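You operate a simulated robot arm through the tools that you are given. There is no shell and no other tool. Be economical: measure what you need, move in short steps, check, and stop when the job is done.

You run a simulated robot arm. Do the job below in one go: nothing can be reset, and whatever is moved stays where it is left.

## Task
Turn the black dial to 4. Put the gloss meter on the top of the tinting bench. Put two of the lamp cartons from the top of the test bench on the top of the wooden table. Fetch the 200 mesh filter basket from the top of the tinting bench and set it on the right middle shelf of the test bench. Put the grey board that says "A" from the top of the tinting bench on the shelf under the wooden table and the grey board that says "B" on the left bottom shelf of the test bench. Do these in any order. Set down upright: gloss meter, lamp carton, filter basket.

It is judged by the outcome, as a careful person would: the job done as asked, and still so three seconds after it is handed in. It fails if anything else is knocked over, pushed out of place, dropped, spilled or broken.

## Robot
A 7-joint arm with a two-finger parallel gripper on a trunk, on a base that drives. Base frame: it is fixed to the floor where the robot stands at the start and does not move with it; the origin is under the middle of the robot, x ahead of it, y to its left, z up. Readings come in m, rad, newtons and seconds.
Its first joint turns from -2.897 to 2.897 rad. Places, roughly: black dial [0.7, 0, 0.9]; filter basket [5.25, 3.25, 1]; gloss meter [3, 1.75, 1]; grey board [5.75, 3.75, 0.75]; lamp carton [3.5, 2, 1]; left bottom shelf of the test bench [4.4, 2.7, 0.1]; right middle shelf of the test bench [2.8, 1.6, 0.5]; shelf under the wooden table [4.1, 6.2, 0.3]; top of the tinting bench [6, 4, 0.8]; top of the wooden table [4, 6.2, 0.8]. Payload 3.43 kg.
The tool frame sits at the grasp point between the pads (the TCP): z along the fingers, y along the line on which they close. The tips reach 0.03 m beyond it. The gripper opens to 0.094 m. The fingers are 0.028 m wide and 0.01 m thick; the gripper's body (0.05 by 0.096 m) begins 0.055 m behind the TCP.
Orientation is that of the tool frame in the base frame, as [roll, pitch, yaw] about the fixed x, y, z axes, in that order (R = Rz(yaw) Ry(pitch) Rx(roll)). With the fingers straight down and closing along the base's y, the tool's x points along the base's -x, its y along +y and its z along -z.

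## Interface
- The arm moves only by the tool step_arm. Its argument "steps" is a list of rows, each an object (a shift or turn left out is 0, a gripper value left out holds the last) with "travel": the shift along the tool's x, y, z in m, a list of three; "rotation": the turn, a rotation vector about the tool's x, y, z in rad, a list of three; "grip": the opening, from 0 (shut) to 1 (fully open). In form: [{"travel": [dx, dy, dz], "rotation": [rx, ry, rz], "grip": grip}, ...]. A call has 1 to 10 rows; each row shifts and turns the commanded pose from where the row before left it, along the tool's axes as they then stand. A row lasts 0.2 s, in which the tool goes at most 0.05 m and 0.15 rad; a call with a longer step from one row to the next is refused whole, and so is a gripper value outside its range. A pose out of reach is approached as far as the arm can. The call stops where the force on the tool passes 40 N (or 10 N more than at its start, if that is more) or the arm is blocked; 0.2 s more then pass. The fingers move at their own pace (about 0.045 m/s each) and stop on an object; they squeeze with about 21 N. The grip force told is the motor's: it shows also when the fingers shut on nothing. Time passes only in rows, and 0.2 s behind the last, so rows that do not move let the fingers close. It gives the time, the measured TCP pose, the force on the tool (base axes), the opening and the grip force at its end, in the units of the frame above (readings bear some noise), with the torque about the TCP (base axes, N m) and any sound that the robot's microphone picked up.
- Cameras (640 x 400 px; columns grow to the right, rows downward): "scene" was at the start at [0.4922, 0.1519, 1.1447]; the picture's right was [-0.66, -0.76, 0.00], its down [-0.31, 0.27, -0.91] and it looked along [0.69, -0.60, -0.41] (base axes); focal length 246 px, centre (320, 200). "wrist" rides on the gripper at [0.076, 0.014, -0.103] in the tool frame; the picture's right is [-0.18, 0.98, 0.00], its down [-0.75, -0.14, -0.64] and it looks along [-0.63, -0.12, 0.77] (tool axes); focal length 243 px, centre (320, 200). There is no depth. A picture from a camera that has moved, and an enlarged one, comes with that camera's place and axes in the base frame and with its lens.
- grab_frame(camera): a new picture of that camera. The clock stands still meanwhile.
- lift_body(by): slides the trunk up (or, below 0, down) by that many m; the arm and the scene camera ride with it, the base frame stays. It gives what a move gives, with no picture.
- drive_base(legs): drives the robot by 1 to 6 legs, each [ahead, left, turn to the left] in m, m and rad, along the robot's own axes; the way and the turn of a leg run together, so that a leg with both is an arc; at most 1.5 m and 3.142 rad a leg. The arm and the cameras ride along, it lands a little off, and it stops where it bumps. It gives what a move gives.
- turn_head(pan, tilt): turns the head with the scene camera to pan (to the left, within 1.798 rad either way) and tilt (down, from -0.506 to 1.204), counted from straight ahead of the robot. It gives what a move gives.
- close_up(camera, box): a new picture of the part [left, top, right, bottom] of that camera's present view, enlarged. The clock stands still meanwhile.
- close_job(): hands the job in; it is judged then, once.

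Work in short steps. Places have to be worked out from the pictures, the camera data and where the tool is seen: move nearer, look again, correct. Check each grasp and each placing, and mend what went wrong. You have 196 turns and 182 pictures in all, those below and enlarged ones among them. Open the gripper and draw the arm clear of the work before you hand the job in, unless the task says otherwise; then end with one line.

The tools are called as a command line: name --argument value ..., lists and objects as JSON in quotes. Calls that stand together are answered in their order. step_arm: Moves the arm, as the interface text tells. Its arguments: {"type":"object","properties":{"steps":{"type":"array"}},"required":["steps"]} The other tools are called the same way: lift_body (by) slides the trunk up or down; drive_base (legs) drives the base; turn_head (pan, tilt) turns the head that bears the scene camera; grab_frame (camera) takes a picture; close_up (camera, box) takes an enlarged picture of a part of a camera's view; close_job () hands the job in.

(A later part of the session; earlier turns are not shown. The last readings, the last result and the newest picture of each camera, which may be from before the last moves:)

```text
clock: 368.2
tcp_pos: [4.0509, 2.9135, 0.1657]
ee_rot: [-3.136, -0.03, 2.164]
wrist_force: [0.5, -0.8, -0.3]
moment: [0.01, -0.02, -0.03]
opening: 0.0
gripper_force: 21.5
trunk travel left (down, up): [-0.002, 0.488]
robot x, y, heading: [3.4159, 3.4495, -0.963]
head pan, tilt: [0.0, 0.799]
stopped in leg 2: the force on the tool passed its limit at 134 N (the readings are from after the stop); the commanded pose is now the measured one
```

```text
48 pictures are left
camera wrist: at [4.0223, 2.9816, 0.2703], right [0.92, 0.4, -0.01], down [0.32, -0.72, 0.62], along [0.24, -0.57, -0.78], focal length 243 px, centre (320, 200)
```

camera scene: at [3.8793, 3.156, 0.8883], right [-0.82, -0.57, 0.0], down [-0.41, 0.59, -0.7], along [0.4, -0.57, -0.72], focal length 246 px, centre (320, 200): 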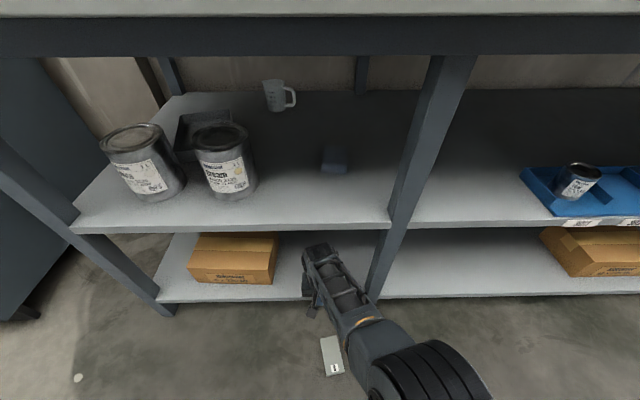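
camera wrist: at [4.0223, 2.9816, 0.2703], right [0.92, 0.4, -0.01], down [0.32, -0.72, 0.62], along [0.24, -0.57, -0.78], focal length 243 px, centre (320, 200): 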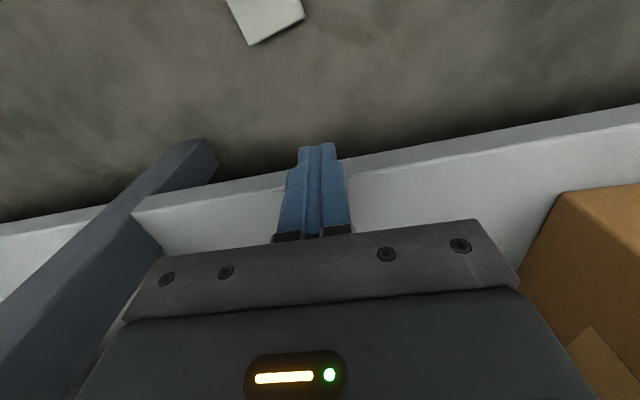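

The shelf is higher than I judged (≈0.15, edge at v≈0.09): the board struck its edge and slipped to the floor, lying at about (3.956, 2.985). I back away and look at it.

drive_base --legs '[[-0.25, 0, 0]]'

step_arm --steps '[{"travel": [0, 0, -0.03], "rotation": [0, -0.03, 0], "grip": 1.0}, {"travel": [0, 0, -0.03]}, {}, {}]'

grab_frame --camera "wrist"

close_up --camera "scene" --box '[230, 100, 430, 330]'

```text
clock: 370.0
tcp_pos: [3.9085, 3.1187, 0.1668]
ee_rot: [-3.134, -0.031, 2.167]
wrist_force: [-0.3, 0.7, -0.3]
moment: [-0.01, -0.01, 0.01]
opening: 0.0001
gripper_force: 20.8
trunk travel left (down, up): [-0.002, 0.488]
robot x, y, heading: [3.273, 3.6514, -0.96]
head pan, tilt: [0.0, 0.799]
```

```text
clock: 371.0
tcp_pos: [3.9099, 3.1189, 0.2265]
ee_rot: [-3.134, -0.001, 2.166]
wrist_force: [0.2, -0.2, 0.1]
moment: [-0.01, -0.02, 0.0]
opening: 0.0864
gripper_force: 0.0
trunk travel left (down, up): [-0.002, 0.488]
robot x, y, heading: [3.2781, 3.6528, -0.965]
head pan, tilt: [0.0, 0.799]
```

```text
47 pictures are left
camera wrist: at [3.8794, 3.1895, 0.3278], right [0.92, 0.4, -0.01], down [0.31, -0.7, 0.64], along [0.25, -0.59, -0.77], focal length 243 px, centre (320, 200)
```

wrist: 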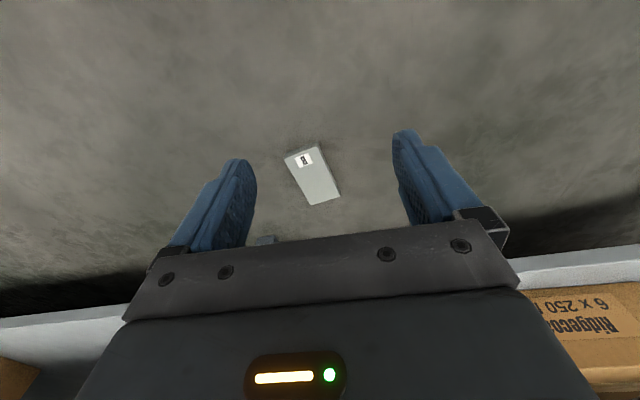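

```text
1.74 times, centred on (330, 215) of scene
camera zoom: at [3.737, 3.3614, 0.8885], right [-0.82, -0.57, 0.0], down [-0.41, 0.59, -0.7], along [0.4, -0.57, -0.72], focal length 428 px, centre (303, 174)
```

zoom: 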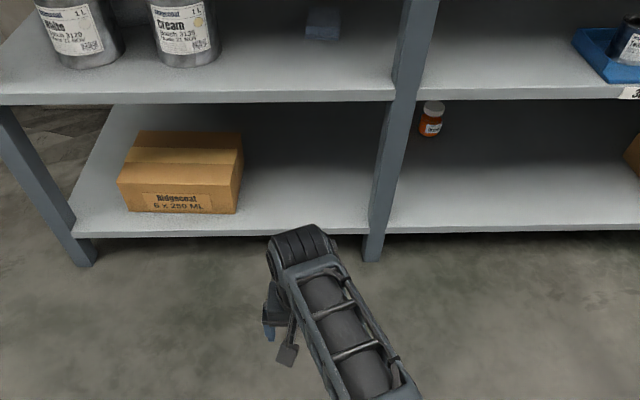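

The board lies flat at ≈(3.955, 2.991), turned ~0.2 rad. I align the hand, move in and reach down to the floor.

step_arm --steps '[{"rotation": [0, 0, -0.1], "travel": [0.035, -0.012, 0], "grip": 1.0}, {"rotation": [0, 0, -0.095], "travel": [0.035, -0.01, 0]}, {}]'

drive_base --legs '[[0.2, 0, 0]]'

step_arm --steps '[{"travel": [0, 0, 0.04]}, {"travel": [0, 0, 0.04]}, {"travel": [0, 0, 0.03]}, {}]'

grab_frame --camera "wrist"

```text
clock: 371.8
tcp_pos: [3.8509, 3.161, 0.2272]
ee_rot: [-3.134, 0.0, 2.361]
wrist_force: [0.5, 0.2, 0.4]
moment: [-0.04, -0.01, -0.02]
opening: 0.094
gripper_force: 0.0
trunk travel left (down, up): [-0.002, 0.488]
robot x, y, heading: [3.2721, 3.6538, -0.961]
head pan, tilt: [0.0, 0.799]
```

```text
clock: 373.4
tcp_pos: [3.9625, 2.9954, 0.2271]
ee_rot: [-3.135, 0.0, 2.36]
wrist_force: [-0.6, -0.5, 0.0]
moment: [0.03, 0.01, -0.01]
opening: 0.0941
gripper_force: 0.0
trunk travel left (down, up): [-0.002, 0.488]
robot x, y, heading: [3.3833, 3.4892, -0.961]
head pan, tilt: [0.0, 0.799]
```

```text
clock: 374.4
tcp_pos: [3.9626, 2.9961, 0.1169]
ee_rot: [-3.136, 0.0, 2.359]
wrist_force: [0.1, -0.5, 0.4]
moment: [-0.01, 0.01, -0.01]
opening: 0.0937
gripper_force: 0.0
trunk travel left (down, up): [-0.002, 0.488]
robot x, y, heading: [3.3824, 3.4907, -0.966]
head pan, tilt: [0.0, 0.799]
```

```text
45 pictures are left
camera wrist: at [3.9187, 3.06, 0.2182], right [0.82, 0.57, -0.01], down [0.44, -0.63, 0.64], along [0.36, -0.53, -0.77], focal length 243 px, centre (320, 200)
```

wrist: 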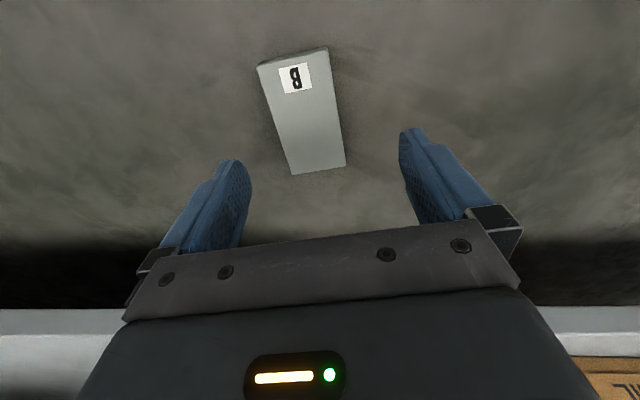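

step_arm --steps '[{"travel": [0.002, -0.012, 0.03]}, {"travel": [0, 0, 0.03]}, {"travel": [0, 0, 0.015]}, {"travel": [0, 0, 0.007]}, {}]'

grab_frame --camera "wrist"

```text
clock: 375.6
tcp_pos: [3.9366, 2.9951, 0.064]
ee_rot: [-3.135, -0.001, 2.359]
wrist_force: [-0.3, -0.2, -0.3]
moment: [-0.03, -0.02, -0.02]
opening: 0.0941
gripper_force: 0.1
out of reach, approached as far as the arm can: row 2, 3, 4
trunk travel left (down, up): [-0.002, 0.488]
robot x, y, heading: [3.3862, 3.4898, -0.964]
head pan, tilt: [0.0, 0.799]
```

```text
44 pictures are left
camera wrist: at [3.8933, 3.0596, 0.1661], right [0.82, 0.57, -0.01], down [0.44, -0.63, 0.64], along [0.36, -0.53, -0.77], focal length 243 px, centre (320, 200)
```

wrist: 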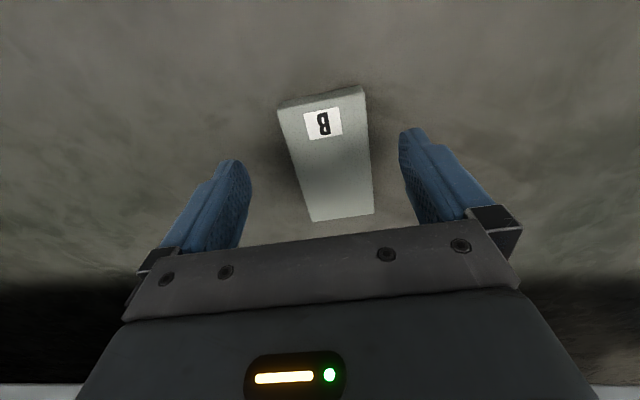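

Slightly out of reach; I bring the base 6 cm closer and compensate with the arm.

drive_base --legs '[[0.07, 0, 0]]'

step_arm --steps '[{"travel": [0.025, 0.008, 0]}, {"travel": [0.024, 0.008, 0]}, {}]'

grab_frame --camera "wrist"

```text
clock: 376.6
tcp_pos: [3.9767, 2.937, 0.064]
ee_rot: [-3.134, 0.0, 2.358]
wrist_force: [0.6, -0.4, 0.1]
moment: [-0.01, 0.0, -0.01]
opening: 0.0939
gripper_force: 0.0
trunk travel left (down, up): [-0.002, 0.488]
robot x, y, heading: [3.4294, 3.4334, -0.961]
head pan, tilt: [0.0, 0.799]
```

```text
clock: 377.4
tcp_pos: [3.9528, 2.983, 0.0645]
ee_rot: [-3.135, 0.0, 2.36]
wrist_force: [1.0, 0.0, 0.2]
moment: [0.0, 0.01, 0.01]
opening: 0.0939
gripper_force: 0.1
trunk travel left (down, up): [-0.002, 0.488]
robot x, y, heading: [3.4247, 3.4303, -0.966]
head pan, tilt: [0.0, 0.799]
```

```text
43 pictures are left
camera wrist: at [3.9097, 3.0482, 0.1658], right [0.82, 0.57, -0.01], down [0.44, -0.63, 0.64], along [0.36, -0.53, -0.77], focal length 243 px, centre (320, 200)
```

wrist: 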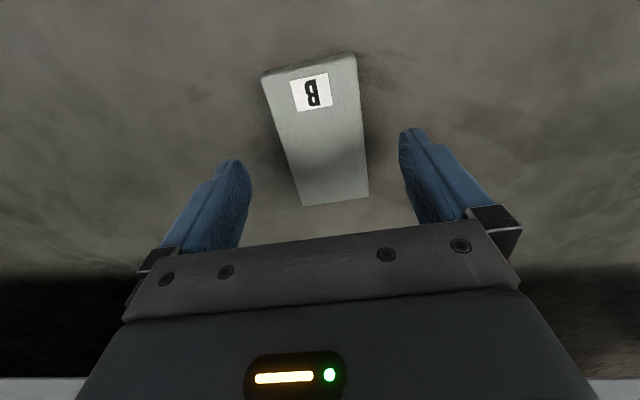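

step_arm --steps '[{"travel": [0.012, 0, 0.012]}, {"travel": [0, 0, 0.012]}, {"travel": [0, 0, 0.006]}, {"grip": 0.0}, {}, {}, {}, {}]'

step_arm --steps '[{"travel": [0, 0, -0.03]}, {"travel": [0, 0, -0.04]}, {"travel": [0, 0, -0.04]}, {"travel": [0, 0, -0.04]}, {}]'

grab_frame --camera "wrist"

```text
clock: 379.2
tcp_pos: [3.9445, 2.9931, 0.0334]
ee_rot: [-3.133, 0.0, 2.36]
wrist_force: [0.3, -0.2, -0.7]
moment: [0.02, 0.02, -0.01]
opening: 0.0541
gripper_force: 21.6
trunk travel left (down, up): [-0.002, 0.488]
robot x, y, heading: [3.4255, 3.4304, -0.963]
head pan, tilt: [0.0, 0.799]
```

```text
clock: 380.4
tcp_pos: [3.9452, 2.9937, 0.1867]
ee_rot: [-3.135, -0.002, 2.359]
wrist_force: [0.4, 0.4, -1.4]
moment: [0.01, 0.01, -0.03]
opening: 0.0546
gripper_force: 21.4
trunk travel left (down, up): [-0.002, 0.488]
robot x, y, heading: [3.426, 3.4341, -0.965]
head pan, tilt: [0.0, 0.799]
```

```text
42 pictures are left
camera wrist: at [3.9014, 3.0573, 0.2872], right [0.82, 0.57, -0.01], down [0.44, -0.63, 0.64], along [0.36, -0.53, -0.77], focal length 243 px, centre (320, 200)
```

wrist: 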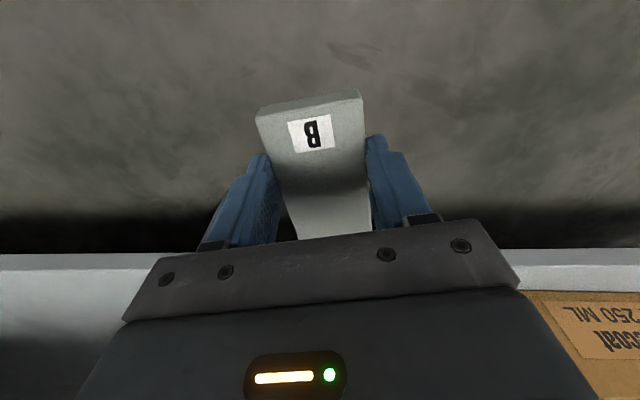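

Board B is in hand again. From the picture the bottom shelf top is ≈0.16–0.165. I raise to z≈0.225, square the board and drive in so it lies over the shelf's front, keeping the wrist outside the middle shelf.

step_arm --steps '[{"travel": [0, 0, -0.038], "rotation": [0, 0, 0.1]}, {"rotation": [0, 0, 0.09]}, {}]'

drive_base --legs '[[0.1, 0, 0]]'

grab_frame --camera "wrist"

grab_frame --camera "scene"

```text
clock: 381.2
tcp_pos: [3.9452, 2.9926, 0.2234]
ee_rot: [-3.134, 0.002, 2.168]
wrist_force: [-0.4, -0.1, -0.9]
moment: [0.01, 0.02, 0.02]
opening: 0.054
gripper_force: 21.1
trunk travel left (down, up): [-0.002, 0.488]
robot x, y, heading: [3.4285, 3.4317, -0.967]
head pan, tilt: [0.0, 0.799]
```

```text
clock: 382.3
tcp_pos: [4.0035, 2.9121, 0.2236]
ee_rot: [-3.134, 0.0, 2.169]
wrist_force: [-1.2, 0.0, -0.2]
moment: [0.02, -0.02, 0.01]
opening: 0.0542
gripper_force: 21.6
trunk travel left (down, up): [-0.002, 0.488]
robot x, y, heading: [3.4835, 3.3522, -0.965]
head pan, tilt: [0.0, 0.799]
```

```text
41 pictures are left
camera wrist: at [3.9719, 2.9836, 0.3246], right [0.92, 0.4, -0.01], down [0.31, -0.7, 0.64], along [0.25, -0.59, -0.77], focal length 243 px, centre (320, 200)
```

wrist: 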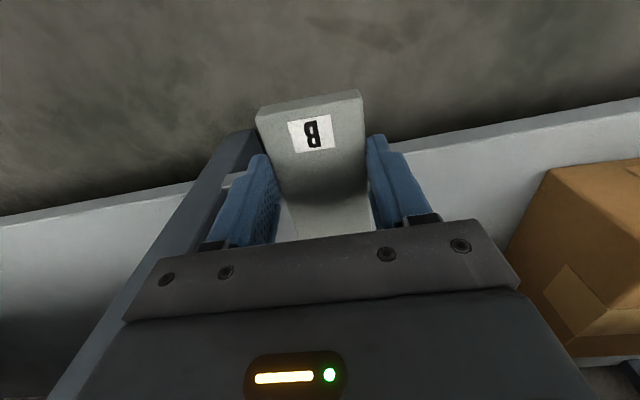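

```text
40 pictures are left
camera scene: at [3.9468, 3.0583, 0.8885], right [-0.82, -0.57, 0.0], down [-0.41, 0.59, -0.7], along [0.4, -0.57, -0.72], focal length 246 px, centre (320, 200)
```

scene: 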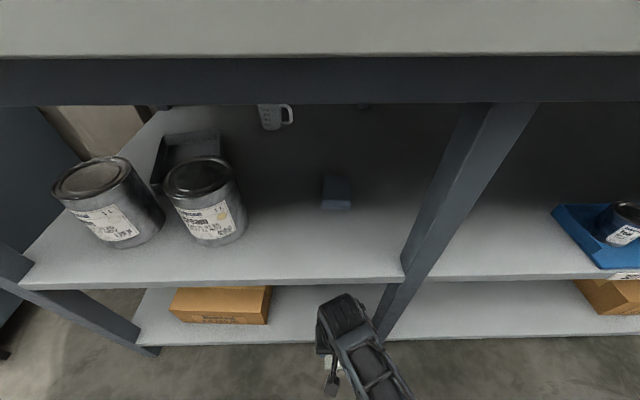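

The right post is close; I shift 5 cm left and go in the last 5 cm.

step_arm --steps '[{"travel": [0, 0.045, 0]}, {}]'

drive_base --legs '[[0.055, 0, 0]]'

grab_frame --camera "wrist"

```text
clock: 382.9
tcp_pos: [4.0402, 2.9383, 0.2232]
ee_rot: [-3.136, 0.0, 2.169]
wrist_force: [0.9, -0.8, -0.5]
moment: [-0.01, 0.0, -0.01]
opening: 0.0541
gripper_force: 21.3
trunk travel left (down, up): [-0.002, 0.488]
robot x, y, heading: [3.4814, 3.3501, -0.963]
head pan, tilt: [0.0, 0.799]
```

```text
clock: 383.9
tcp_pos: [4.0725, 2.8935, 0.2226]
ee_rot: [-3.134, -0.001, 2.169]
wrist_force: [1.0, 0.2, -0.8]
moment: [0.01, 0.04, -0.02]
opening: 0.0542
gripper_force: 21.4
trunk travel left (down, up): [-0.002, 0.488]
robot x, y, heading: [3.5141, 3.3054, -0.964]
head pan, tilt: [0.0, 0.799]
```

```text
39 pictures are left
camera wrist: at [4.0411, 2.9643, 0.3242], right [0.92, 0.4, -0.01], down [0.31, -0.7, 0.64], along [0.25, -0.59, -0.77], focal length 243 px, centre (320, 200)
```

wrist: 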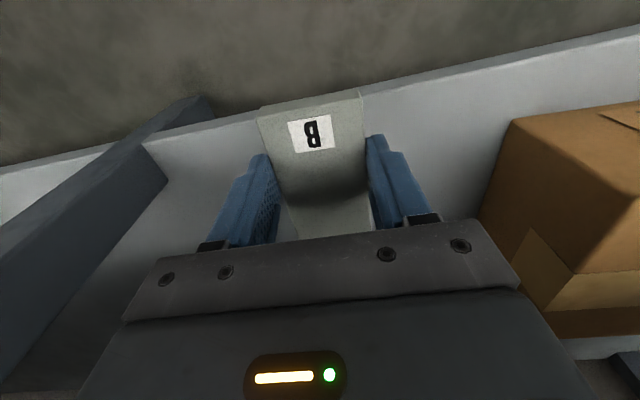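

The board overhangs the edge by ~2 cm still. I lower slightly (to keep the wrist below the middle shelf) and ease in 3 cm more.

step_arm --steps '[{"travel": [0, 0, 0.01]}, {"travel": [-0.015, 0, 0]}, {"travel": [-0.015, 0, 0]}, {}]'

step_arm --steps '[{"travel": [0, 0, 0.005]}, {"travel": [0, 0, 0.004]}, {}]'

grab_frame --camera "wrist"

```text
clock: 384.9
tcp_pos: [4.0894, 2.8686, 0.2127]
ee_rot: [-3.134, 0.0, 2.169]
wrist_force: [0.6, -1.5, -0.4]
moment: [-0.05, -0.03, -0.02]
opening: 0.0541
gripper_force: 20.8
trunk travel left (down, up): [-0.002, 0.488]
robot x, y, heading: [3.5123, 3.3076, -0.962]
head pan, tilt: [0.0, 0.799]
```

```text
clock: 385.7
tcp_pos: [4.0885, 2.8684, 0.202]
ee_rot: [-3.134, 0.001, 2.17]
wrist_force: [0.0, 0.9, -1.0]
moment: [0.01, 0.04, -0.03]
opening: 0.0544
gripper_force: 21.0
trunk travel left (down, up): [-0.002, 0.488]
robot x, y, heading: [3.5122, 3.3028, -0.967]
head pan, tilt: [0.0, 0.799]
```

```text
38 pictures are left
camera wrist: at [4.0577, 2.9393, 0.305], right [0.92, 0.4, -0.01], down [0.31, -0.7, 0.64], along [0.25, -0.59, -0.77], focal length 243 px, centre (320, 200)
```

wrist: 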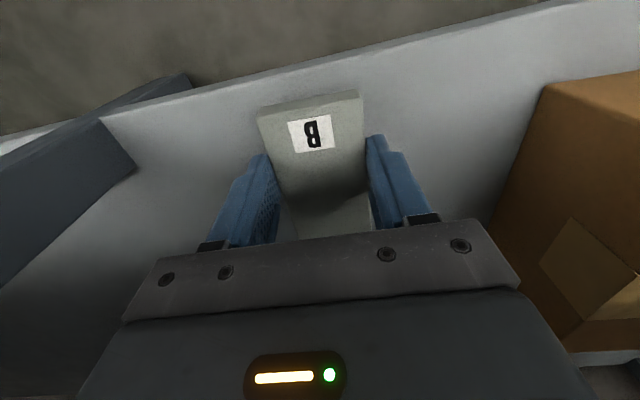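

The board is now entirely over the shelf. I lower to contact.

step_arm --steps '[{"travel": [0, 0, 0.004]}, {"travel": [0, 0, 0.003]}, {}]'

step_arm --steps '[{"travel": [0, 0, 0.003]}, {"travel": [0, 0, 0.003]}, {}]'

step_arm --steps '[{"travel": [0, 0, 0.003]}, {"travel": [0, 0, 0.003]}, {}]'

```text
clock: 386.5
tcp_pos: [4.0895, 2.8676, 0.1964]
ee_rot: [-3.135, -0.001, 2.169]
wrist_force: [0.3, -0.3, -0.8]
moment: [0.02, 0.02, 0.0]
opening: 0.0541
gripper_force: 20.4
trunk travel left (down, up): [-0.002, 0.488]
robot x, y, heading: [3.5132, 3.3062, -0.962]
head pan, tilt: [0.0, 0.799]
```

```text
clock: 387.3
tcp_pos: [4.0891, 2.8674, 0.1902]
ee_rot: [-3.133, 0.0, 2.169]
wrist_force: [0.8, 0.4, -0.3]
moment: [0.01, 0.02, 0.01]
opening: 0.0541
gripper_force: 21.0
trunk travel left (down, up): [-0.002, 0.488]
robot x, y, heading: [3.5132, 3.3055, -0.97]
head pan, tilt: [0.0, 0.799]
```

```text
clock: 388.1
tcp_pos: [4.088, 2.8678, 0.185]
ee_rot: [-3.136, -0.001, 2.168]
wrist_force: [-0.6, 0.4, -0.4]
moment: [0.02, 0.02, 0.02]
opening: 0.0542
gripper_force: 20.9
trunk travel left (down, up): [-0.002, 0.488]
robot x, y, heading: [3.5143, 3.3047, -0.96]
head pan, tilt: [0.0, 0.799]
```

step_arm --steps '[{"travel": [0, 0, 0.004]}, {"travel": [0, 0, 0.004]}, {}]'

step_arm --steps '[{"travel": [0, 0, 0.004]}, {"travel": [0, 0, 0.004]}, {}]'

step_arm --steps '[{"travel": [0, 0, 0.003]}, {"travel": [0, 0, 0.003]}, {}]'

grab_frame --camera "wrist"

```text
clock: 388.9
tcp_pos: [4.0881, 2.8677, 0.1766]
ee_rot: [-3.135, 0.0, 2.169]
wrist_force: [0.0, -0.2, -0.7]
moment: [0.0, 0.01, 0.0]
opening: 0.0541
gripper_force: 20.9
trunk travel left (down, up): [-0.002, 0.488]
robot x, y, heading: [3.514, 3.3057, -0.967]
head pan, tilt: [0.0, 0.799]
```

```text
clock: 389.7
tcp_pos: [4.0899, 2.8674, 0.1714]
ee_rot: [-3.136, 0.003, 2.169]
wrist_force: [-3.4, -2.4, 26.6]
moment: [0.36, -0.13, -0.06]
opening: 0.0543
gripper_force: 21.0
trunk travel left (down, up): [-0.002, 0.488]
robot x, y, heading: [3.5137, 3.3014, -0.963]
head pan, tilt: [0.0, 0.799]
```

```text
clock: 390.0
tcp_pos: [4.0898, 2.8679, 0.1697]
ee_rot: [-3.136, 0.003, 2.17]
wrist_force: [-13.5, 5.1, 29.3]
moment: [0.51, -0.14, 0.33]
opening: 0.0542
gripper_force: 20.9
trunk travel left (down, up): [-0.002, 0.488]
robot x, y, heading: [3.5182, 3.3019, -0.967]
head pan, tilt: [0.0, 0.799]
stopped in row 1: the force on the tool passed its limit at 47 N (the readings are from after the stop); the commanded pose is now the measured one
```

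```text
37 pictures are left
camera wrist: at [4.0589, 2.9385, 0.2714], right [0.92, 0.4, 0.0], down [0.31, -0.7, 0.64], along [0.26, -0.59, -0.76], focal length 243 px, centre (320, 200)
```

wrist: 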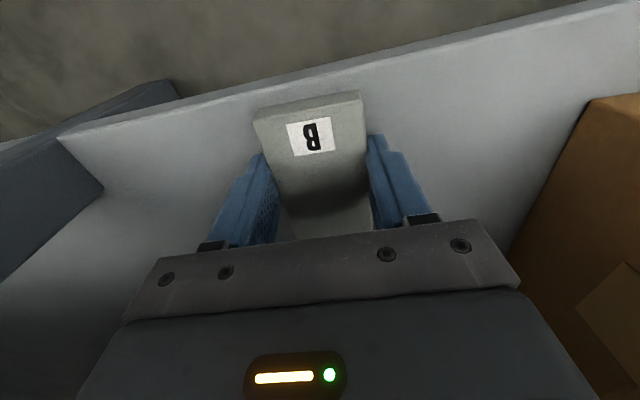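

Contact (shelf ≈0.14). I ease up 2 mm, open, rise and check.

step_arm --steps '[{"travel": [0, 0, -0.002]}, {"grip": 0.85}, {}, {}, {"travel": [0, 0, -0.025]}, {"travel": [0, 0, -0.02]}, {}]'

drive_base --legs '[[-0.5, 0, 0]]'

turn_head --pan 0.25 --tilt 0.7

grab_frame --camera "scene"

```text
clock: 391.6
tcp_pos: [4.0888, 2.867, 0.2153]
ee_rot: [-3.137, 0.002, 2.168]
wrist_force: [-0.3, 0.0, -0.8]
moment: [0.02, -0.03, 0.0]
opening: 0.0802
gripper_force: 0.0
trunk travel left (down, up): [-0.002, 0.488]
robot x, y, heading: [3.5159, 3.3068, -0.966]
head pan, tilt: [0.0, 0.799]
```

```text
clock: 394.6
tcp_pos: [3.8033, 3.2779, 0.2162]
ee_rot: [-3.136, 0.003, 2.167]
wrist_force: [0.5, -0.3, -0.1]
moment: [0.01, 0.04, -0.01]
opening: 0.0798
gripper_force: 0.0
trunk travel left (down, up): [-0.002, 0.488]
robot x, y, heading: [3.2263, 3.7152, -0.969]
head pan, tilt: [0.0, 0.799]
```

```text
clock: 395.3
tcp_pos: [3.802, 3.2781, 0.216]
ee_rot: [-3.137, 0.003, 2.167]
wrist_force: [0.0, 0.3, -0.3]
moment: [0.0, -0.01, 0.0]
opening: 0.0798
gripper_force: 0.0
trunk travel left (down, up): [-0.002, 0.488]
robot x, y, heading: [3.23, 3.7164, -0.966]
head pan, tilt: [0.25, 0.7]
```

```text
36 pictures are left
camera scene: at [3.7105, 3.4342, 0.8967], right [-0.66, -0.75, 0.0], down [-0.49, 0.42, -0.76], along [0.58, -0.5, -0.64], focal length 246 px, centre (320, 200)
```

scene: 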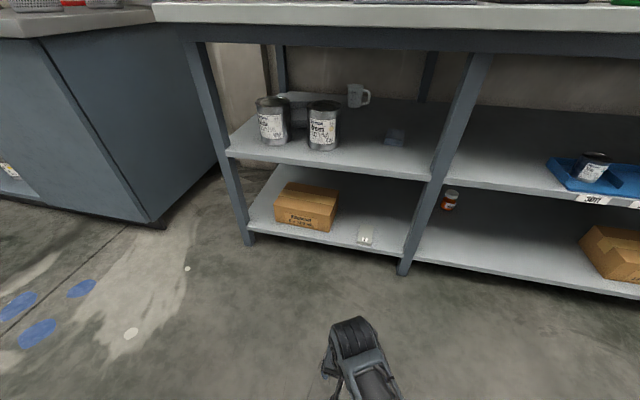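

Board B lies flat on the left bottom shelf. For board A the elbow posture matters, so I first rehearse a fully stretched reach at board height in the open aisle and observe the elbow.

lift_body --by 0.486

step_arm --steps '[{"travel": [0, 0, -0.049], "grip": 1.0}, {"travel": [0, 0, -0.049]}, {"travel": [0, 0, -0.049]}, {"travel": [0, 0, -0.045]}, {"travel": [-0.035, -0.03, 0]}, {"travel": [-0.035, -0.03, 0]}, {"travel": [-0.035, -0.03, 0]}, {"travel": [-0.035, -0.03, 0]}, {"travel": [-0.035, -0.03, 0]}, {"travel": [-0.035, -0.03, 0]}]'

step_arm --steps '[{"travel": [-0.035, -0.02, 0]}, {"travel": [-0.035, -0.02, 0]}, {"travel": [-0.035, -0.02, 0]}, {"travel": [-0.03, 0, 0]}, {}]'

turn_head --pan -0.2 --tilt 0.7

grab_frame --camera "scene"

```text
refused: 0.486 is not a number from -0.4 to 0.4
```

```text
clock: 397.5
tcp_pos: [3.7747, 3.0046, 0.4096]
ee_rot: [-3.136, 0.001, 2.169]
wrist_force: [-0.9, 0.2, -0.3]
moment: [0.03, 0.03, -0.03]
opening: 0.0939
gripper_force: 0.0
trunk travel left (down, up): [-0.002, 0.488]
robot x, y, heading: [3.229, 3.7171, -0.962]
head pan, tilt: [0.25, 0.7]
```

```text
clock: 398.7
tcp_pos: [3.7948, 2.8661, 0.4141]
ee_rot: [-3.136, 0.004, 2.168]
wrist_force: [-0.2, 0.3, -0.3]
moment: [-0.01, -0.01, -0.01]
opening: 0.0941
gripper_force: 0.0
out of reach, approached as far as the arm can: row 4
trunk travel left (down, up): [-0.002, 0.488]
robot x, y, heading: [3.2277, 3.7152, -0.97]
head pan, tilt: [0.25, 0.7]
```

```text
clock: 399.6
tcp_pos: [3.793, 2.8664, 0.4131]
ee_rot: [-3.137, 0.004, 2.168]
wrist_force: [-0.4, -0.6, -0.2]
moment: [0.02, -0.03, -0.01]
opening: 0.0938
gripper_force: 0.1
trunk travel left (down, up): [-0.002, 0.488]
robot x, y, heading: [3.2315, 3.717, -0.962]
head pan, tilt: [-0.201, 0.7]
```

```text
35 pictures are left
camera scene: at [3.68, 3.4119, 0.8967], right [-0.92, -0.4, 0.0], down [-0.25, 0.59, -0.76], along [0.3, -0.7, -0.64], focal length 246 px, centre (320, 200)
```

scene: 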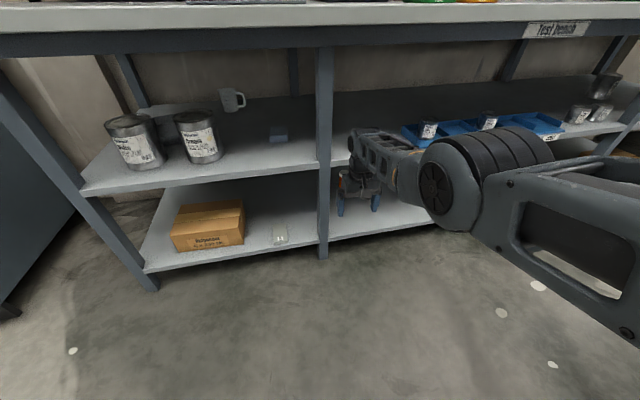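

The trunk lift was refused, but the posture rehearsed is equivalent (all 0.48 m lower): stretched to r≈1.02 the elbow stays level with the wrist, so at full trunk height it clears the shaker. I back off, raise, fold the hand up, and drive to the tinting bench aisle.

drive_base --legs '[[-0.4, 0, 0]]'

lift_body --by 0.4

lift_body --by 0.086

step_arm --steps '[{"travel": [0.02, 0, -0.045], "grip": 0.7}, {"travel": [0.02, 0, -0.045]}, {"travel": [0.02, 0, -0.045]}, {"travel": [0.02, 0, -0.045]}, {"travel": [0.01, 0, -0.04]}, {}]'

drive_base --legs '[[0, 1.4, 0], [0, 0.52, 0]]'

```text
clock: 402.1
tcp_pos: [3.5687, 3.195, 0.4141]
ee_rot: [-3.136, 0.002, 2.169]
wrist_force: [-0.2, -0.9, -0.9]
moment: [0.0, 0.03, 0.01]
opening: 0.094
gripper_force: 0.1
trunk travel left (down, up): [-0.002, 0.488]
robot x, y, heading: [3.0042, 4.0429, -0.971]
head pan, tilt: [-0.201, 0.7]
```

```text
clock: 405.9
tcp_pos: [3.5677, 3.1951, 0.8133]
ee_rot: [-3.136, 0.001, 2.17]
wrist_force: [0.1, -1.3, 0.9]
moment: [-0.01, 0.01, -0.01]
opening: 0.0943
gripper_force: 0.1
trunk travel left (down, up): [-0.402, 0.088]
robot x, y, heading: [3.0, 4.0453, -0.962]
head pan, tilt: [-0.201, 0.7]
```

```text
clock: 407.2
tcp_pos: [3.5674, 3.1952, 0.9002]
ee_rot: [-3.138, 0.003, 2.169]
wrist_force: [0.5, -0.3, 0.6]
moment: [0.02, 0.01, -0.03]
opening: 0.0941
gripper_force: 0.1
trunk travel left (down, up): [-0.488, 0.002]
robot x, y, heading: [3.0018, 4.0401, -0.96]
head pan, tilt: [-0.201, 0.7]
```

```text
clock: 408.6
tcp_pos: [3.5265, 3.2528, 1.0758]
ee_rot: [-3.136, 0.002, 2.168]
wrist_force: [0.5, -0.5, -0.4]
moment: [0.0, 0.05, 0.0]
opening: 0.0657
gripper_force: 0.1
out of reach, approached as far as the arm can: row 4
trunk travel left (down, up): [-0.488, 0.002]
robot x, y, heading: [2.9983, 4.0432, -0.962]
head pan, tilt: [-0.201, 0.7]
```

```text
clock: 418.2
tcp_pos: [5.1118, 4.3675, 1.0759]
ee_rot: [-3.138, 0.004, 2.178]
wrist_force: [-0.3, 0.3, 0.4]
moment: [-0.02, -0.01, 0.01]
opening: 0.0658
gripper_force: 0.0
trunk travel left (down, up): [-0.488, 0.002]
robot x, y, heading: [4.5772, 5.1533, -0.951]
head pan, tilt: [-0.201, 0.7]
```

I lift the hand a little for knob clearance and drive in until just past the shaker's lid.

step_arm --steps '[{"travel": [0.03, 0, -0.035]}, {}]'

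drive_base --legs '[[0, 0, -0.014], [0.79, 0.01, 0]]'

grab_frame --camera "scene"

grab_frame --camera "wrist"

```text
clock: 418.8
tcp_pos: [5.0949, 4.3933, 1.1104]
ee_rot: [-3.137, 0.002, 2.178]
wrist_force: [0.1, 0.7, 0.3]
moment: [0.0, -0.01, 0.0]
opening: 0.0657
gripper_force: 0.0
trunk travel left (down, up): [-0.488, 0.002]
robot x, y, heading: [4.5813, 5.1581, -0.957]
head pan, tilt: [-0.201, 0.7]
```

```text
clock: 423.4
tcp_pos: [5.5363, 3.7367, 1.1107]
ee_rot: [-3.135, 0.004, 2.161]
wrist_force: [0.2, -1.3, 0.0]
moment: [-0.03, 0.01, -0.01]
opening: 0.0657
gripper_force: 0.1
trunk travel left (down, up): [-0.488, 0.002]
robot x, y, heading: [5.0366, 4.5105, -0.97]
head pan, tilt: [-0.201, 0.7]
```

```text
34 pictures are left
camera scene: at [5.4823, 4.2004, 1.3827], right [-0.92, -0.39, 0.0], down [-0.25, 0.59, -0.76], along [0.3, -0.7, -0.64], focal length 246 px, centre (320, 200)
```

scene: 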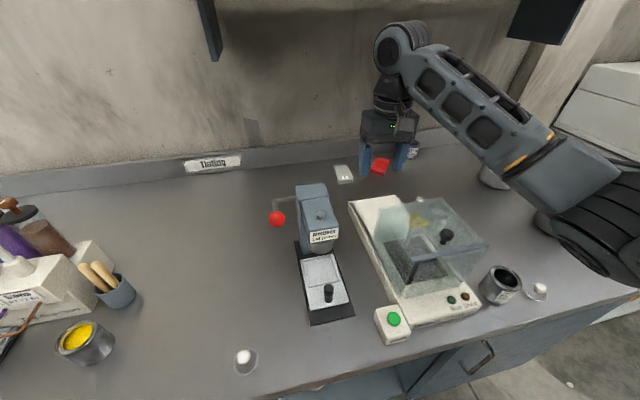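

```text
33 pictures are left
camera wrist: at [5.5063, 3.8091, 1.2122], right [0.92, 0.39, 0.0], down [0.3, -0.7, 0.64], along [0.25, -0.59, -0.76], focal length 243 px, centre (320, 200)
```

wrist: 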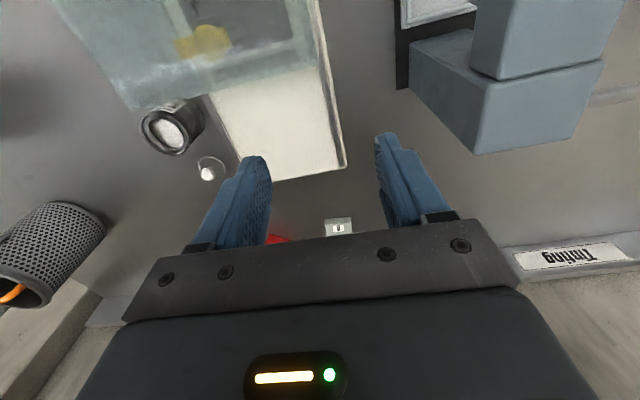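

The arm has flipped to elbow-right, leaving a clear view and good clearance. I move in 0.1 m, lower below the wall shelf height, then go the rest of the way above board A.

drive_base --legs '[[0.1, 0, 0]]'

step_arm --steps '[{"travel": [0, 0, 0.04], "grip": 1.0}, {"travel": [0, 0, 0.04]}, {}]'

drive_base --legs '[[0.17, 0, 0]]'

grab_frame --camera "scene"

grab_frame --camera "wrist"

```text
clock: 424.6
tcp_pos: [5.5927, 3.6544, 1.1105]
ee_rot: [-3.136, 0.002, 2.16]
wrist_force: [0.3, -0.4, 0.5]
moment: [-0.03, 0.01, -0.02]
opening: 0.0659
gripper_force: 0.0
trunk travel left (down, up): [-0.488, 0.002]
robot x, y, heading: [5.0879, 4.4259, -0.97]
head pan, tilt: [-0.201, 0.7]
```

```text
clock: 425.4
tcp_pos: [5.5919, 3.6554, 1.031]
ee_rot: [-3.136, 0.004, 2.161]
wrist_force: [-0.3, -0.1, -0.4]
moment: [-0.04, -0.02, 0.0]
opening: 0.0941
gripper_force: 0.0
trunk travel left (down, up): [-0.488, 0.002]
robot x, y, heading: [5.0877, 4.4265, -0.968]
head pan, tilt: [-0.201, 0.7]
```

```text
clock: 426.8
tcp_pos: [5.6905, 3.5139, 1.0307]
ee_rot: [-3.136, 0.005, 2.165]
wrist_force: [-0.7, 0.5, -0.2]
moment: [-0.01, -0.02, -0.02]
opening: 0.0938
gripper_force: 0.1
trunk travel left (down, up): [-0.488, 0.002]
robot x, y, heading: [5.184, 4.2851, -0.97]
head pan, tilt: [-0.201, 0.7]
```

```text
32 pictures are left
camera scene: at [5.6363, 3.9768, 1.3828], right [-0.92, -0.39, 0.0], down [-0.25, 0.59, -0.76], along [0.3, -0.7, -0.64], focal length 246 px, centre (320, 200)
```

scene: 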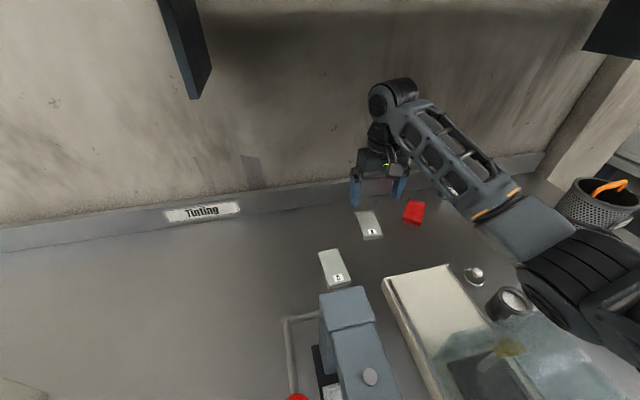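

```text
31 pictures are left
camera wrist: at [5.6606, 3.5859, 1.132], right [0.92, 0.4, 0.0], down [0.3, -0.7, 0.64], along [0.25, -0.59, -0.76], focal length 243 px, centre (320, 200)
```

wrist: 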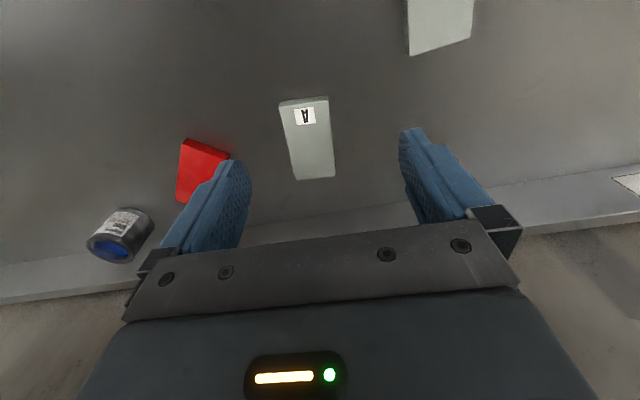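

Clear view: A's centre ≈(5.700, 3.462). I align and descend.

step_arm --steps '[{"rotation": [0, 0, 0.077], "travel": [-0.025, -0.009, 0.0]}, {"travel": [-0.025, -0.008, 0.02]}, {"travel": [0, 0, 0.04]}, {"travel": [0, 0, 0.03]}, {}]'

grab_frame --camera "wrist"

```text
clock: 428.0
tcp_pos: [5.7029, 3.4616, 0.9414]
ee_rot: [-3.136, 0.005, 2.087]
wrist_force: [0.2, -0.6, 0.0]
moment: [0.02, -0.01, -0.02]
opening: 0.094
gripper_force: 0.2
trunk travel left (down, up): [-0.488, 0.002]
robot x, y, heading: [5.1869, 4.2827, -0.969]
head pan, tilt: [-0.201, 0.7]
```

```text
30 pictures are left
camera wrist: at [5.6778, 3.536, 1.042], right [0.95, 0.32, 0.0], down [0.25, -0.72, 0.65], along [0.21, -0.61, -0.76], focal length 243 px, centre (320, 200)
```

wrist: 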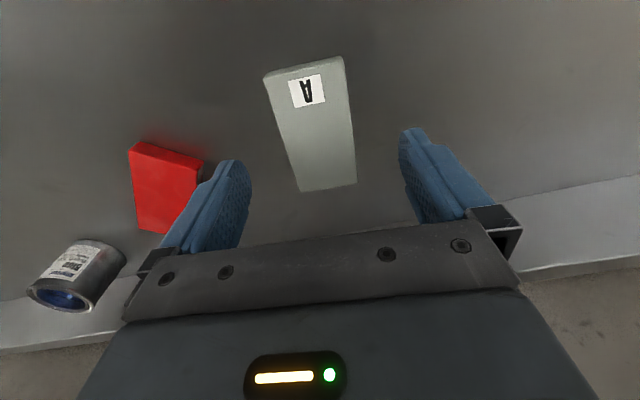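

step_arm --steps '[{"travel": [0.008, -0.001, 0.03]}, {"travel": [0, 0, 0.017]}, {}, {"grip": 0.0}, {}, {}, {}, {}]'

step_arm --steps '[{"travel": [0, 0, -0.02]}, {"travel": [0, 0, -0.04]}, {"travel": [0, 0, -0.04]}, {"travel": [0, 0, -0.035]}, {}]'

grab_frame --camera "wrist"

```text
clock: 429.8
tcp_pos: [5.6968, 3.4681, 0.8934]
ee_rot: [-3.135, 0.004, 2.087]
wrist_force: [0.4, -0.2, -0.1]
moment: [-0.01, -0.03, 0.02]
opening: 0.0542
gripper_force: 21.3
trunk travel left (down, up): [-0.488, 0.002]
robot x, y, heading: [5.1845, 4.2847, -0.973]
head pan, tilt: [-0.201, 0.7]
```

```text
clock: 431.0
tcp_pos: [5.6988, 3.4695, 1.0296]
ee_rot: [-3.138, 0.004, 2.084]
wrist_force: [0.7, 0.1, -0.5]
moment: [-0.01, -0.02, 0.01]
opening: 0.0544
gripper_force: 21.2
trunk travel left (down, up): [-0.488, 0.002]
robot x, y, heading: [5.1862, 4.2854, -0.969]
head pan, tilt: [-0.201, 0.7]
```

```text
29 pictures are left
camera wrist: at [5.6728, 3.5433, 1.1309], right [0.95, 0.32, 0.0], down [0.25, -0.72, 0.65], along [0.21, -0.61, -0.76], focal length 243 px, centre (320, 200)
```

wrist: 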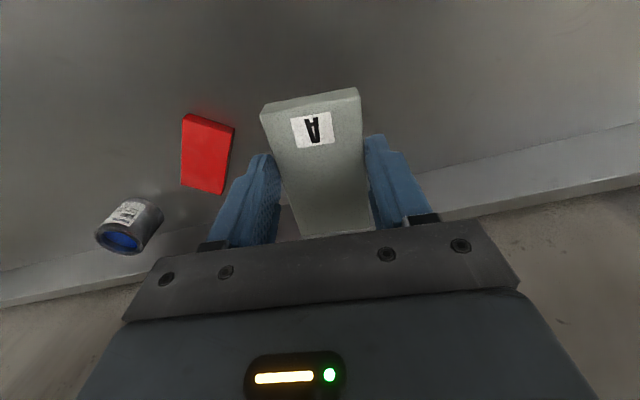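

Board A held. I back out in two stages: past the wall shelf, raise above the shaker's knob, then out into the aisle.

drive_base --legs '[[-0.21, 0.01, 0]]'

step_arm --steps '[{"travel": [0, 0.01, -0.045]}, {"travel": [0, 0.01, -0.045]}, {}]'

drive_base --legs '[[-0.85, 0, 0]]'

grab_frame --camera "scene"

```text
clock: 432.7
tcp_pos: [5.5868, 3.6504, 1.0281]
ee_rot: [-3.138, 0.004, 2.089]
wrist_force: [-0.5, 0.2, 0.0]
moment: [0.0, 0.01, 0.01]
opening: 0.0541
gripper_force: 21.1
trunk travel left (down, up): [-0.488, 0.002]
robot x, y, heading: [5.0765, 4.468, -0.964]
head pan, tilt: [-0.201, 0.7]
```

```text
clock: 433.5
tcp_pos: [5.6063, 3.6593, 1.1203]
ee_rot: [-3.135, 0.0, 2.087]
wrist_force: [-0.1, -0.8, -0.3]
moment: [0.01, 0.02, 0.0]
opening: 0.0543
gripper_force: 20.8
trunk travel left (down, up): [-0.488, 0.002]
robot x, y, heading: [5.0764, 4.4666, -0.971]
head pan, tilt: [-0.201, 0.7]
```

```text
clock: 438.0
tcp_pos: [5.1241, 4.3648, 1.1197]
ee_rot: [-3.136, 0.004, 2.089]
wrist_force: [1.0, -0.9, -0.6]
moment: [0.02, 0.03, -0.01]
opening: 0.0545
gripper_force: 21.1
trunk travel left (down, up): [-0.488, 0.002]
robot x, y, heading: [4.5928, 5.1666, -0.963]
head pan, tilt: [-0.201, 0.7]
```

```text
28 pictures are left
camera scene: at [5.0425, 4.86, 1.3827], right [-0.92, -0.39, 0.0], down [-0.25, 0.59, -0.76], along [0.3, -0.7, -0.64], focal length 246 px, centre (320, 200)
```

scene: 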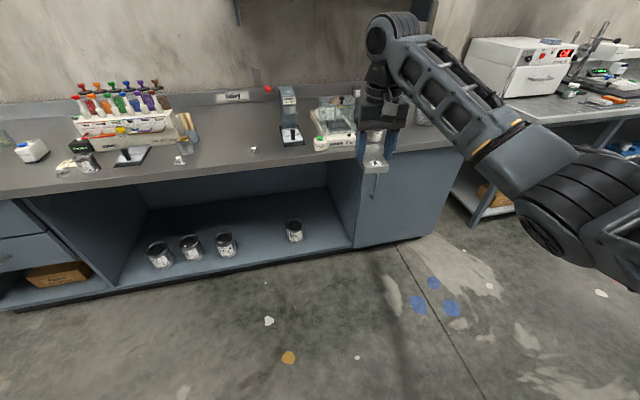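

Everything looks undisturbed. I drive to the short side of the wooden table, staying clear of it, to place A on its lower shelf.

drive_base --legs '[[0, -1.4, 0], [0, -0.3, 0], [0, 0, 1.569], [0, 1.36, 0]]'

lift_body --by -0.4

turn_head --pan 0.0 --tilt 0.5

grab_frame --camera "scene"

```text
clock: 456.8
tcp_pos: [3.2008, 5.8426, 1.119]
ee_rot: [-3.137, 0.003, -2.594]
wrist_force: [0.9, 0.1, -0.6]
moment: [-0.03, 0.01, -0.02]
opening: 0.0542
gripper_force: 21.0
trunk travel left (down, up): [-0.488, 0.002]
robot x, y, heading: [2.4146, 5.2862, 0.633]
head pan, tilt: [-0.201, 0.7]
```

```text
clock: 460.6
tcp_pos: [3.2003, 5.8423, 0.7202]
ee_rot: [-3.136, 0.002, -2.596]
wrist_force: [0.1, -0.3, -0.9]
moment: [-0.02, 0.01, -0.01]
opening: 0.0541
gripper_force: 20.5
trunk travel left (down, up): [-0.088, 0.402]
robot x, y, heading: [2.4108, 5.2884, 0.636]
head pan, tilt: [-0.201, 0.7]
```

```text
clock: 461.4
tcp_pos: [3.1994, 5.8422, 0.719]
ee_rot: [-3.138, 0.004, -2.595]
wrist_force: [-0.3, 0.6, -0.2]
moment: [-0.04, 0.01, 0.02]
opening: 0.0544
gripper_force: 20.6
trunk travel left (down, up): [-0.088, 0.402]
robot x, y, heading: [2.4108, 5.29, 0.629]
head pan, tilt: [0.0, 0.499]
```

```text
27 pictures are left
camera scene: at [2.7, 5.7621, 1.0003], right [0.59, -0.81, 0.0], down [-0.39, -0.28, -0.88], along [0.71, 0.52, -0.48], focal length 246 px, centre (320, 200)
```

scene: 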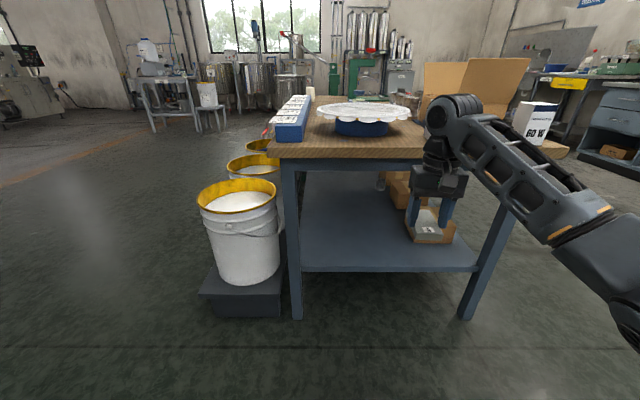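

A's landing spot (u≈6.33, v≈2.97) on the lower shelf is free, box at u>6.41. I lower the hand in front of the table to just above shelf height.

lift_body --by -0.086

step_arm --steps '[{"travel": [0, 0, 0.045]}, {"travel": [0, 0, 0.045]}, {"travel": [0, 0, 0.045]}, {"travel": [0, 0, 0.045]}, {"travel": [0, 0, 0.045]}, {"travel": [0, 0, 0.025]}, {}]'

drive_base --legs '[[0.17, 0, -0.02]]'

grab_frame --camera "scene"

grab_frame --camera "wrist"

```text
clock: 462.6
tcp_pos: [3.2001, 5.8418, 0.6328]
ee_rot: [-3.137, 0.003, -2.595]
wrist_force: [0.1, 0.8, -0.6]
moment: [-0.03, -0.01, 0.01]
opening: 0.0545
gripper_force: 21.8
trunk travel left (down, up): [-0.002, 0.488]
robot x, y, heading: [2.4151, 5.2866, 0.635]
head pan, tilt: [0.0, 0.499]
```

```text
clock: 464.2
tcp_pos: [3.2007, 5.84, 0.3827]
ee_rot: [-3.137, 0.004, -2.596]
wrist_force: [0.3, 0.5, -0.4]
moment: [-0.03, 0.04, 0.01]
opening: 0.0541
gripper_force: 21.5
trunk travel left (down, up): [-0.002, 0.488]
robot x, y, heading: [2.4156, 5.2879, 0.628]
head pan, tilt: [0.0, 0.499]
```

```text
clock: 465.6
tcp_pos: [3.352, 5.9259, 0.3827]
ee_rot: [-3.135, 0.003, -2.614]
wrist_force: [-0.4, -0.3, 0.5]
moment: [0.0, 0.02, 0.01]
opening: 0.054
gripper_force: 21.1
trunk travel left (down, up): [-0.002, 0.488]
robot x, y, heading: [2.5536, 5.3898, 0.614]
head pan, tilt: [0.0, 0.499]
```

```text
26 pictures are left
camera scene: at [2.8496, 5.8573, 0.9144], right [0.58, -0.82, 0.0], down [-0.39, -0.28, -0.88], along [0.72, 0.51, -0.48], focal length 246 px, centre (320, 200)
```

scene: 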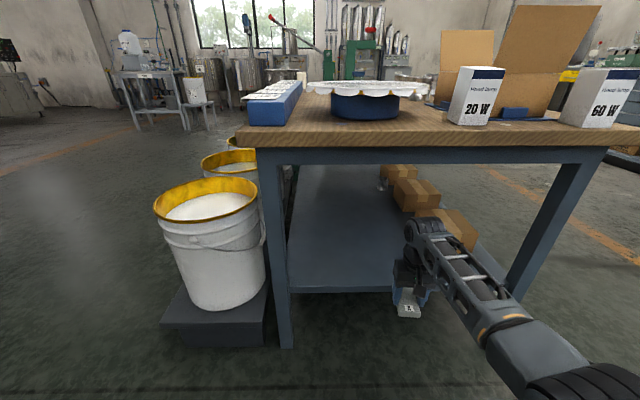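

```text
25 pictures are left
camera wrist: at [3.2781, 5.9, 0.4844], right [-0.33, 0.94, 0.0], down [0.72, 0.26, 0.64], along [0.61, 0.21, -0.76], focal length 243 px, centre (320, 200)
```

wrist: 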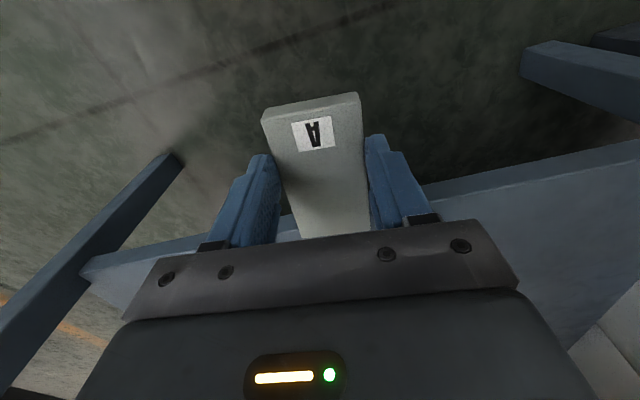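

The shelf edge is at u≈6.24, z≈0.29; the board bottom is at 0.35. I drive in 0.2 m.

drive_base --legs '[[0.205, 0, 0]]'

step_arm --steps '[{"travel": [0, 0, 0.02]}, {"travel": [0, 0, 0.01]}, {}]'

grab_frame --camera "wrist"

```text
clock: 467.3
tcp_pos: [3.5197, 6.047, 0.3832]
ee_rot: [-3.138, 0.002, -2.615]
wrist_force: [0.1, 0.4, -1.0]
moment: [-0.02, 0.0, 0.0]
opening: 0.0542
gripper_force: 21.0
trunk travel left (down, up): [-0.002, 0.488]
robot x, y, heading: [2.7257, 5.5083, 0.616]
head pan, tilt: [0.0, 0.499]
```

```text
clock: 468.1
tcp_pos: [3.5197, 6.0472, 0.3535]
ee_rot: [-3.136, 0.004, -2.613]
wrist_force: [0.3, 0.0, -0.3]
moment: [-0.03, 0.02, 0.02]
opening: 0.0542
gripper_force: 20.6
trunk travel left (down, up): [-0.002, 0.488]
robot x, y, heading: [2.7239, 5.5069, 0.616]
head pan, tilt: [0.0, 0.499]
```

```text
24 pictures are left
camera wrist: at [3.4461, 6.0212, 0.455], right [-0.34, 0.94, 0.0], down [0.72, 0.26, 0.64], along [0.61, 0.21, -0.76], focal length 243 px, centre (320, 200)
```

wrist: 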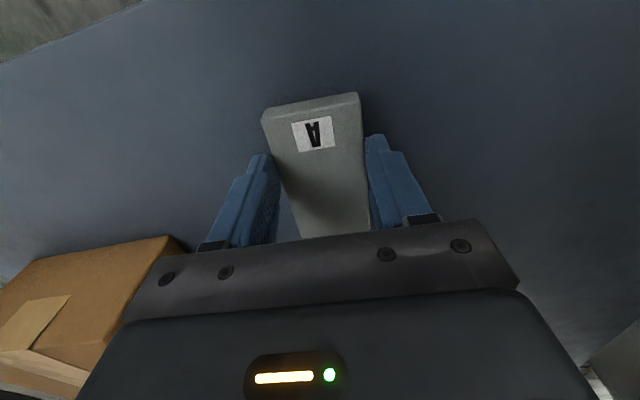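

Well over the shelf with free space around. I lower to contact in small steps.

step_arm --steps '[{"travel": [0, 0, 0.006]}, {"travel": [0, 0, 0.006]}, {}]'

step_arm --steps '[{"travel": [0, 0, 0.005]}, {"travel": [0, 0, 0.005]}, {}]'

step_arm --steps '[{"travel": [0, 0, 0.004]}, {"travel": [0, 0, 0.004]}, {}]'

```text
clock: 468.9
tcp_pos: [3.5198, 6.0461, 0.3437]
ee_rot: [-3.136, 0.006, -2.612]
wrist_force: [-2.0, -2.0, 12.9]
moment: [-0.32, 0.36, 0.04]
opening: 0.0542
gripper_force: 20.7
trunk travel left (down, up): [-0.002, 0.488]
robot x, y, heading: [2.7205, 5.5057, 0.618]
head pan, tilt: [0.0, 0.499]
```

```text
clock: 469.7
tcp_pos: [3.5206, 6.0469, 0.3328]
ee_rot: [-3.136, 0.005, -2.614]
wrist_force: [6.8, 0.5, 16.0]
moment: [0.04, -0.17, 0.0]
opening: 0.0544
gripper_force: 21.2
trunk travel left (down, up): [-0.002, 0.488]
robot x, y, heading: [2.7214, 5.5116, 0.618]
head pan, tilt: [0.0, 0.499]
```

```text
clock: 470.2
tcp_pos: [3.5206, 6.0473, 0.3297]
ee_rot: [-3.14, 0.0, -2.611]
wrist_force: [-9.3, -6.8, 21.4]
moment: [0.08, 0.85, 0.35]
opening: 0.0543
gripper_force: 20.9
trunk travel left (down, up): [-0.002, 0.488]
robot x, y, heading: [2.7224, 5.505, 0.614]
head pan, tilt: [0.0, 0.499]
stopped in row 2: the force on the tool passed its limit at 49 N (the readings are from after the stop); the commanded pose is now the measured one
```

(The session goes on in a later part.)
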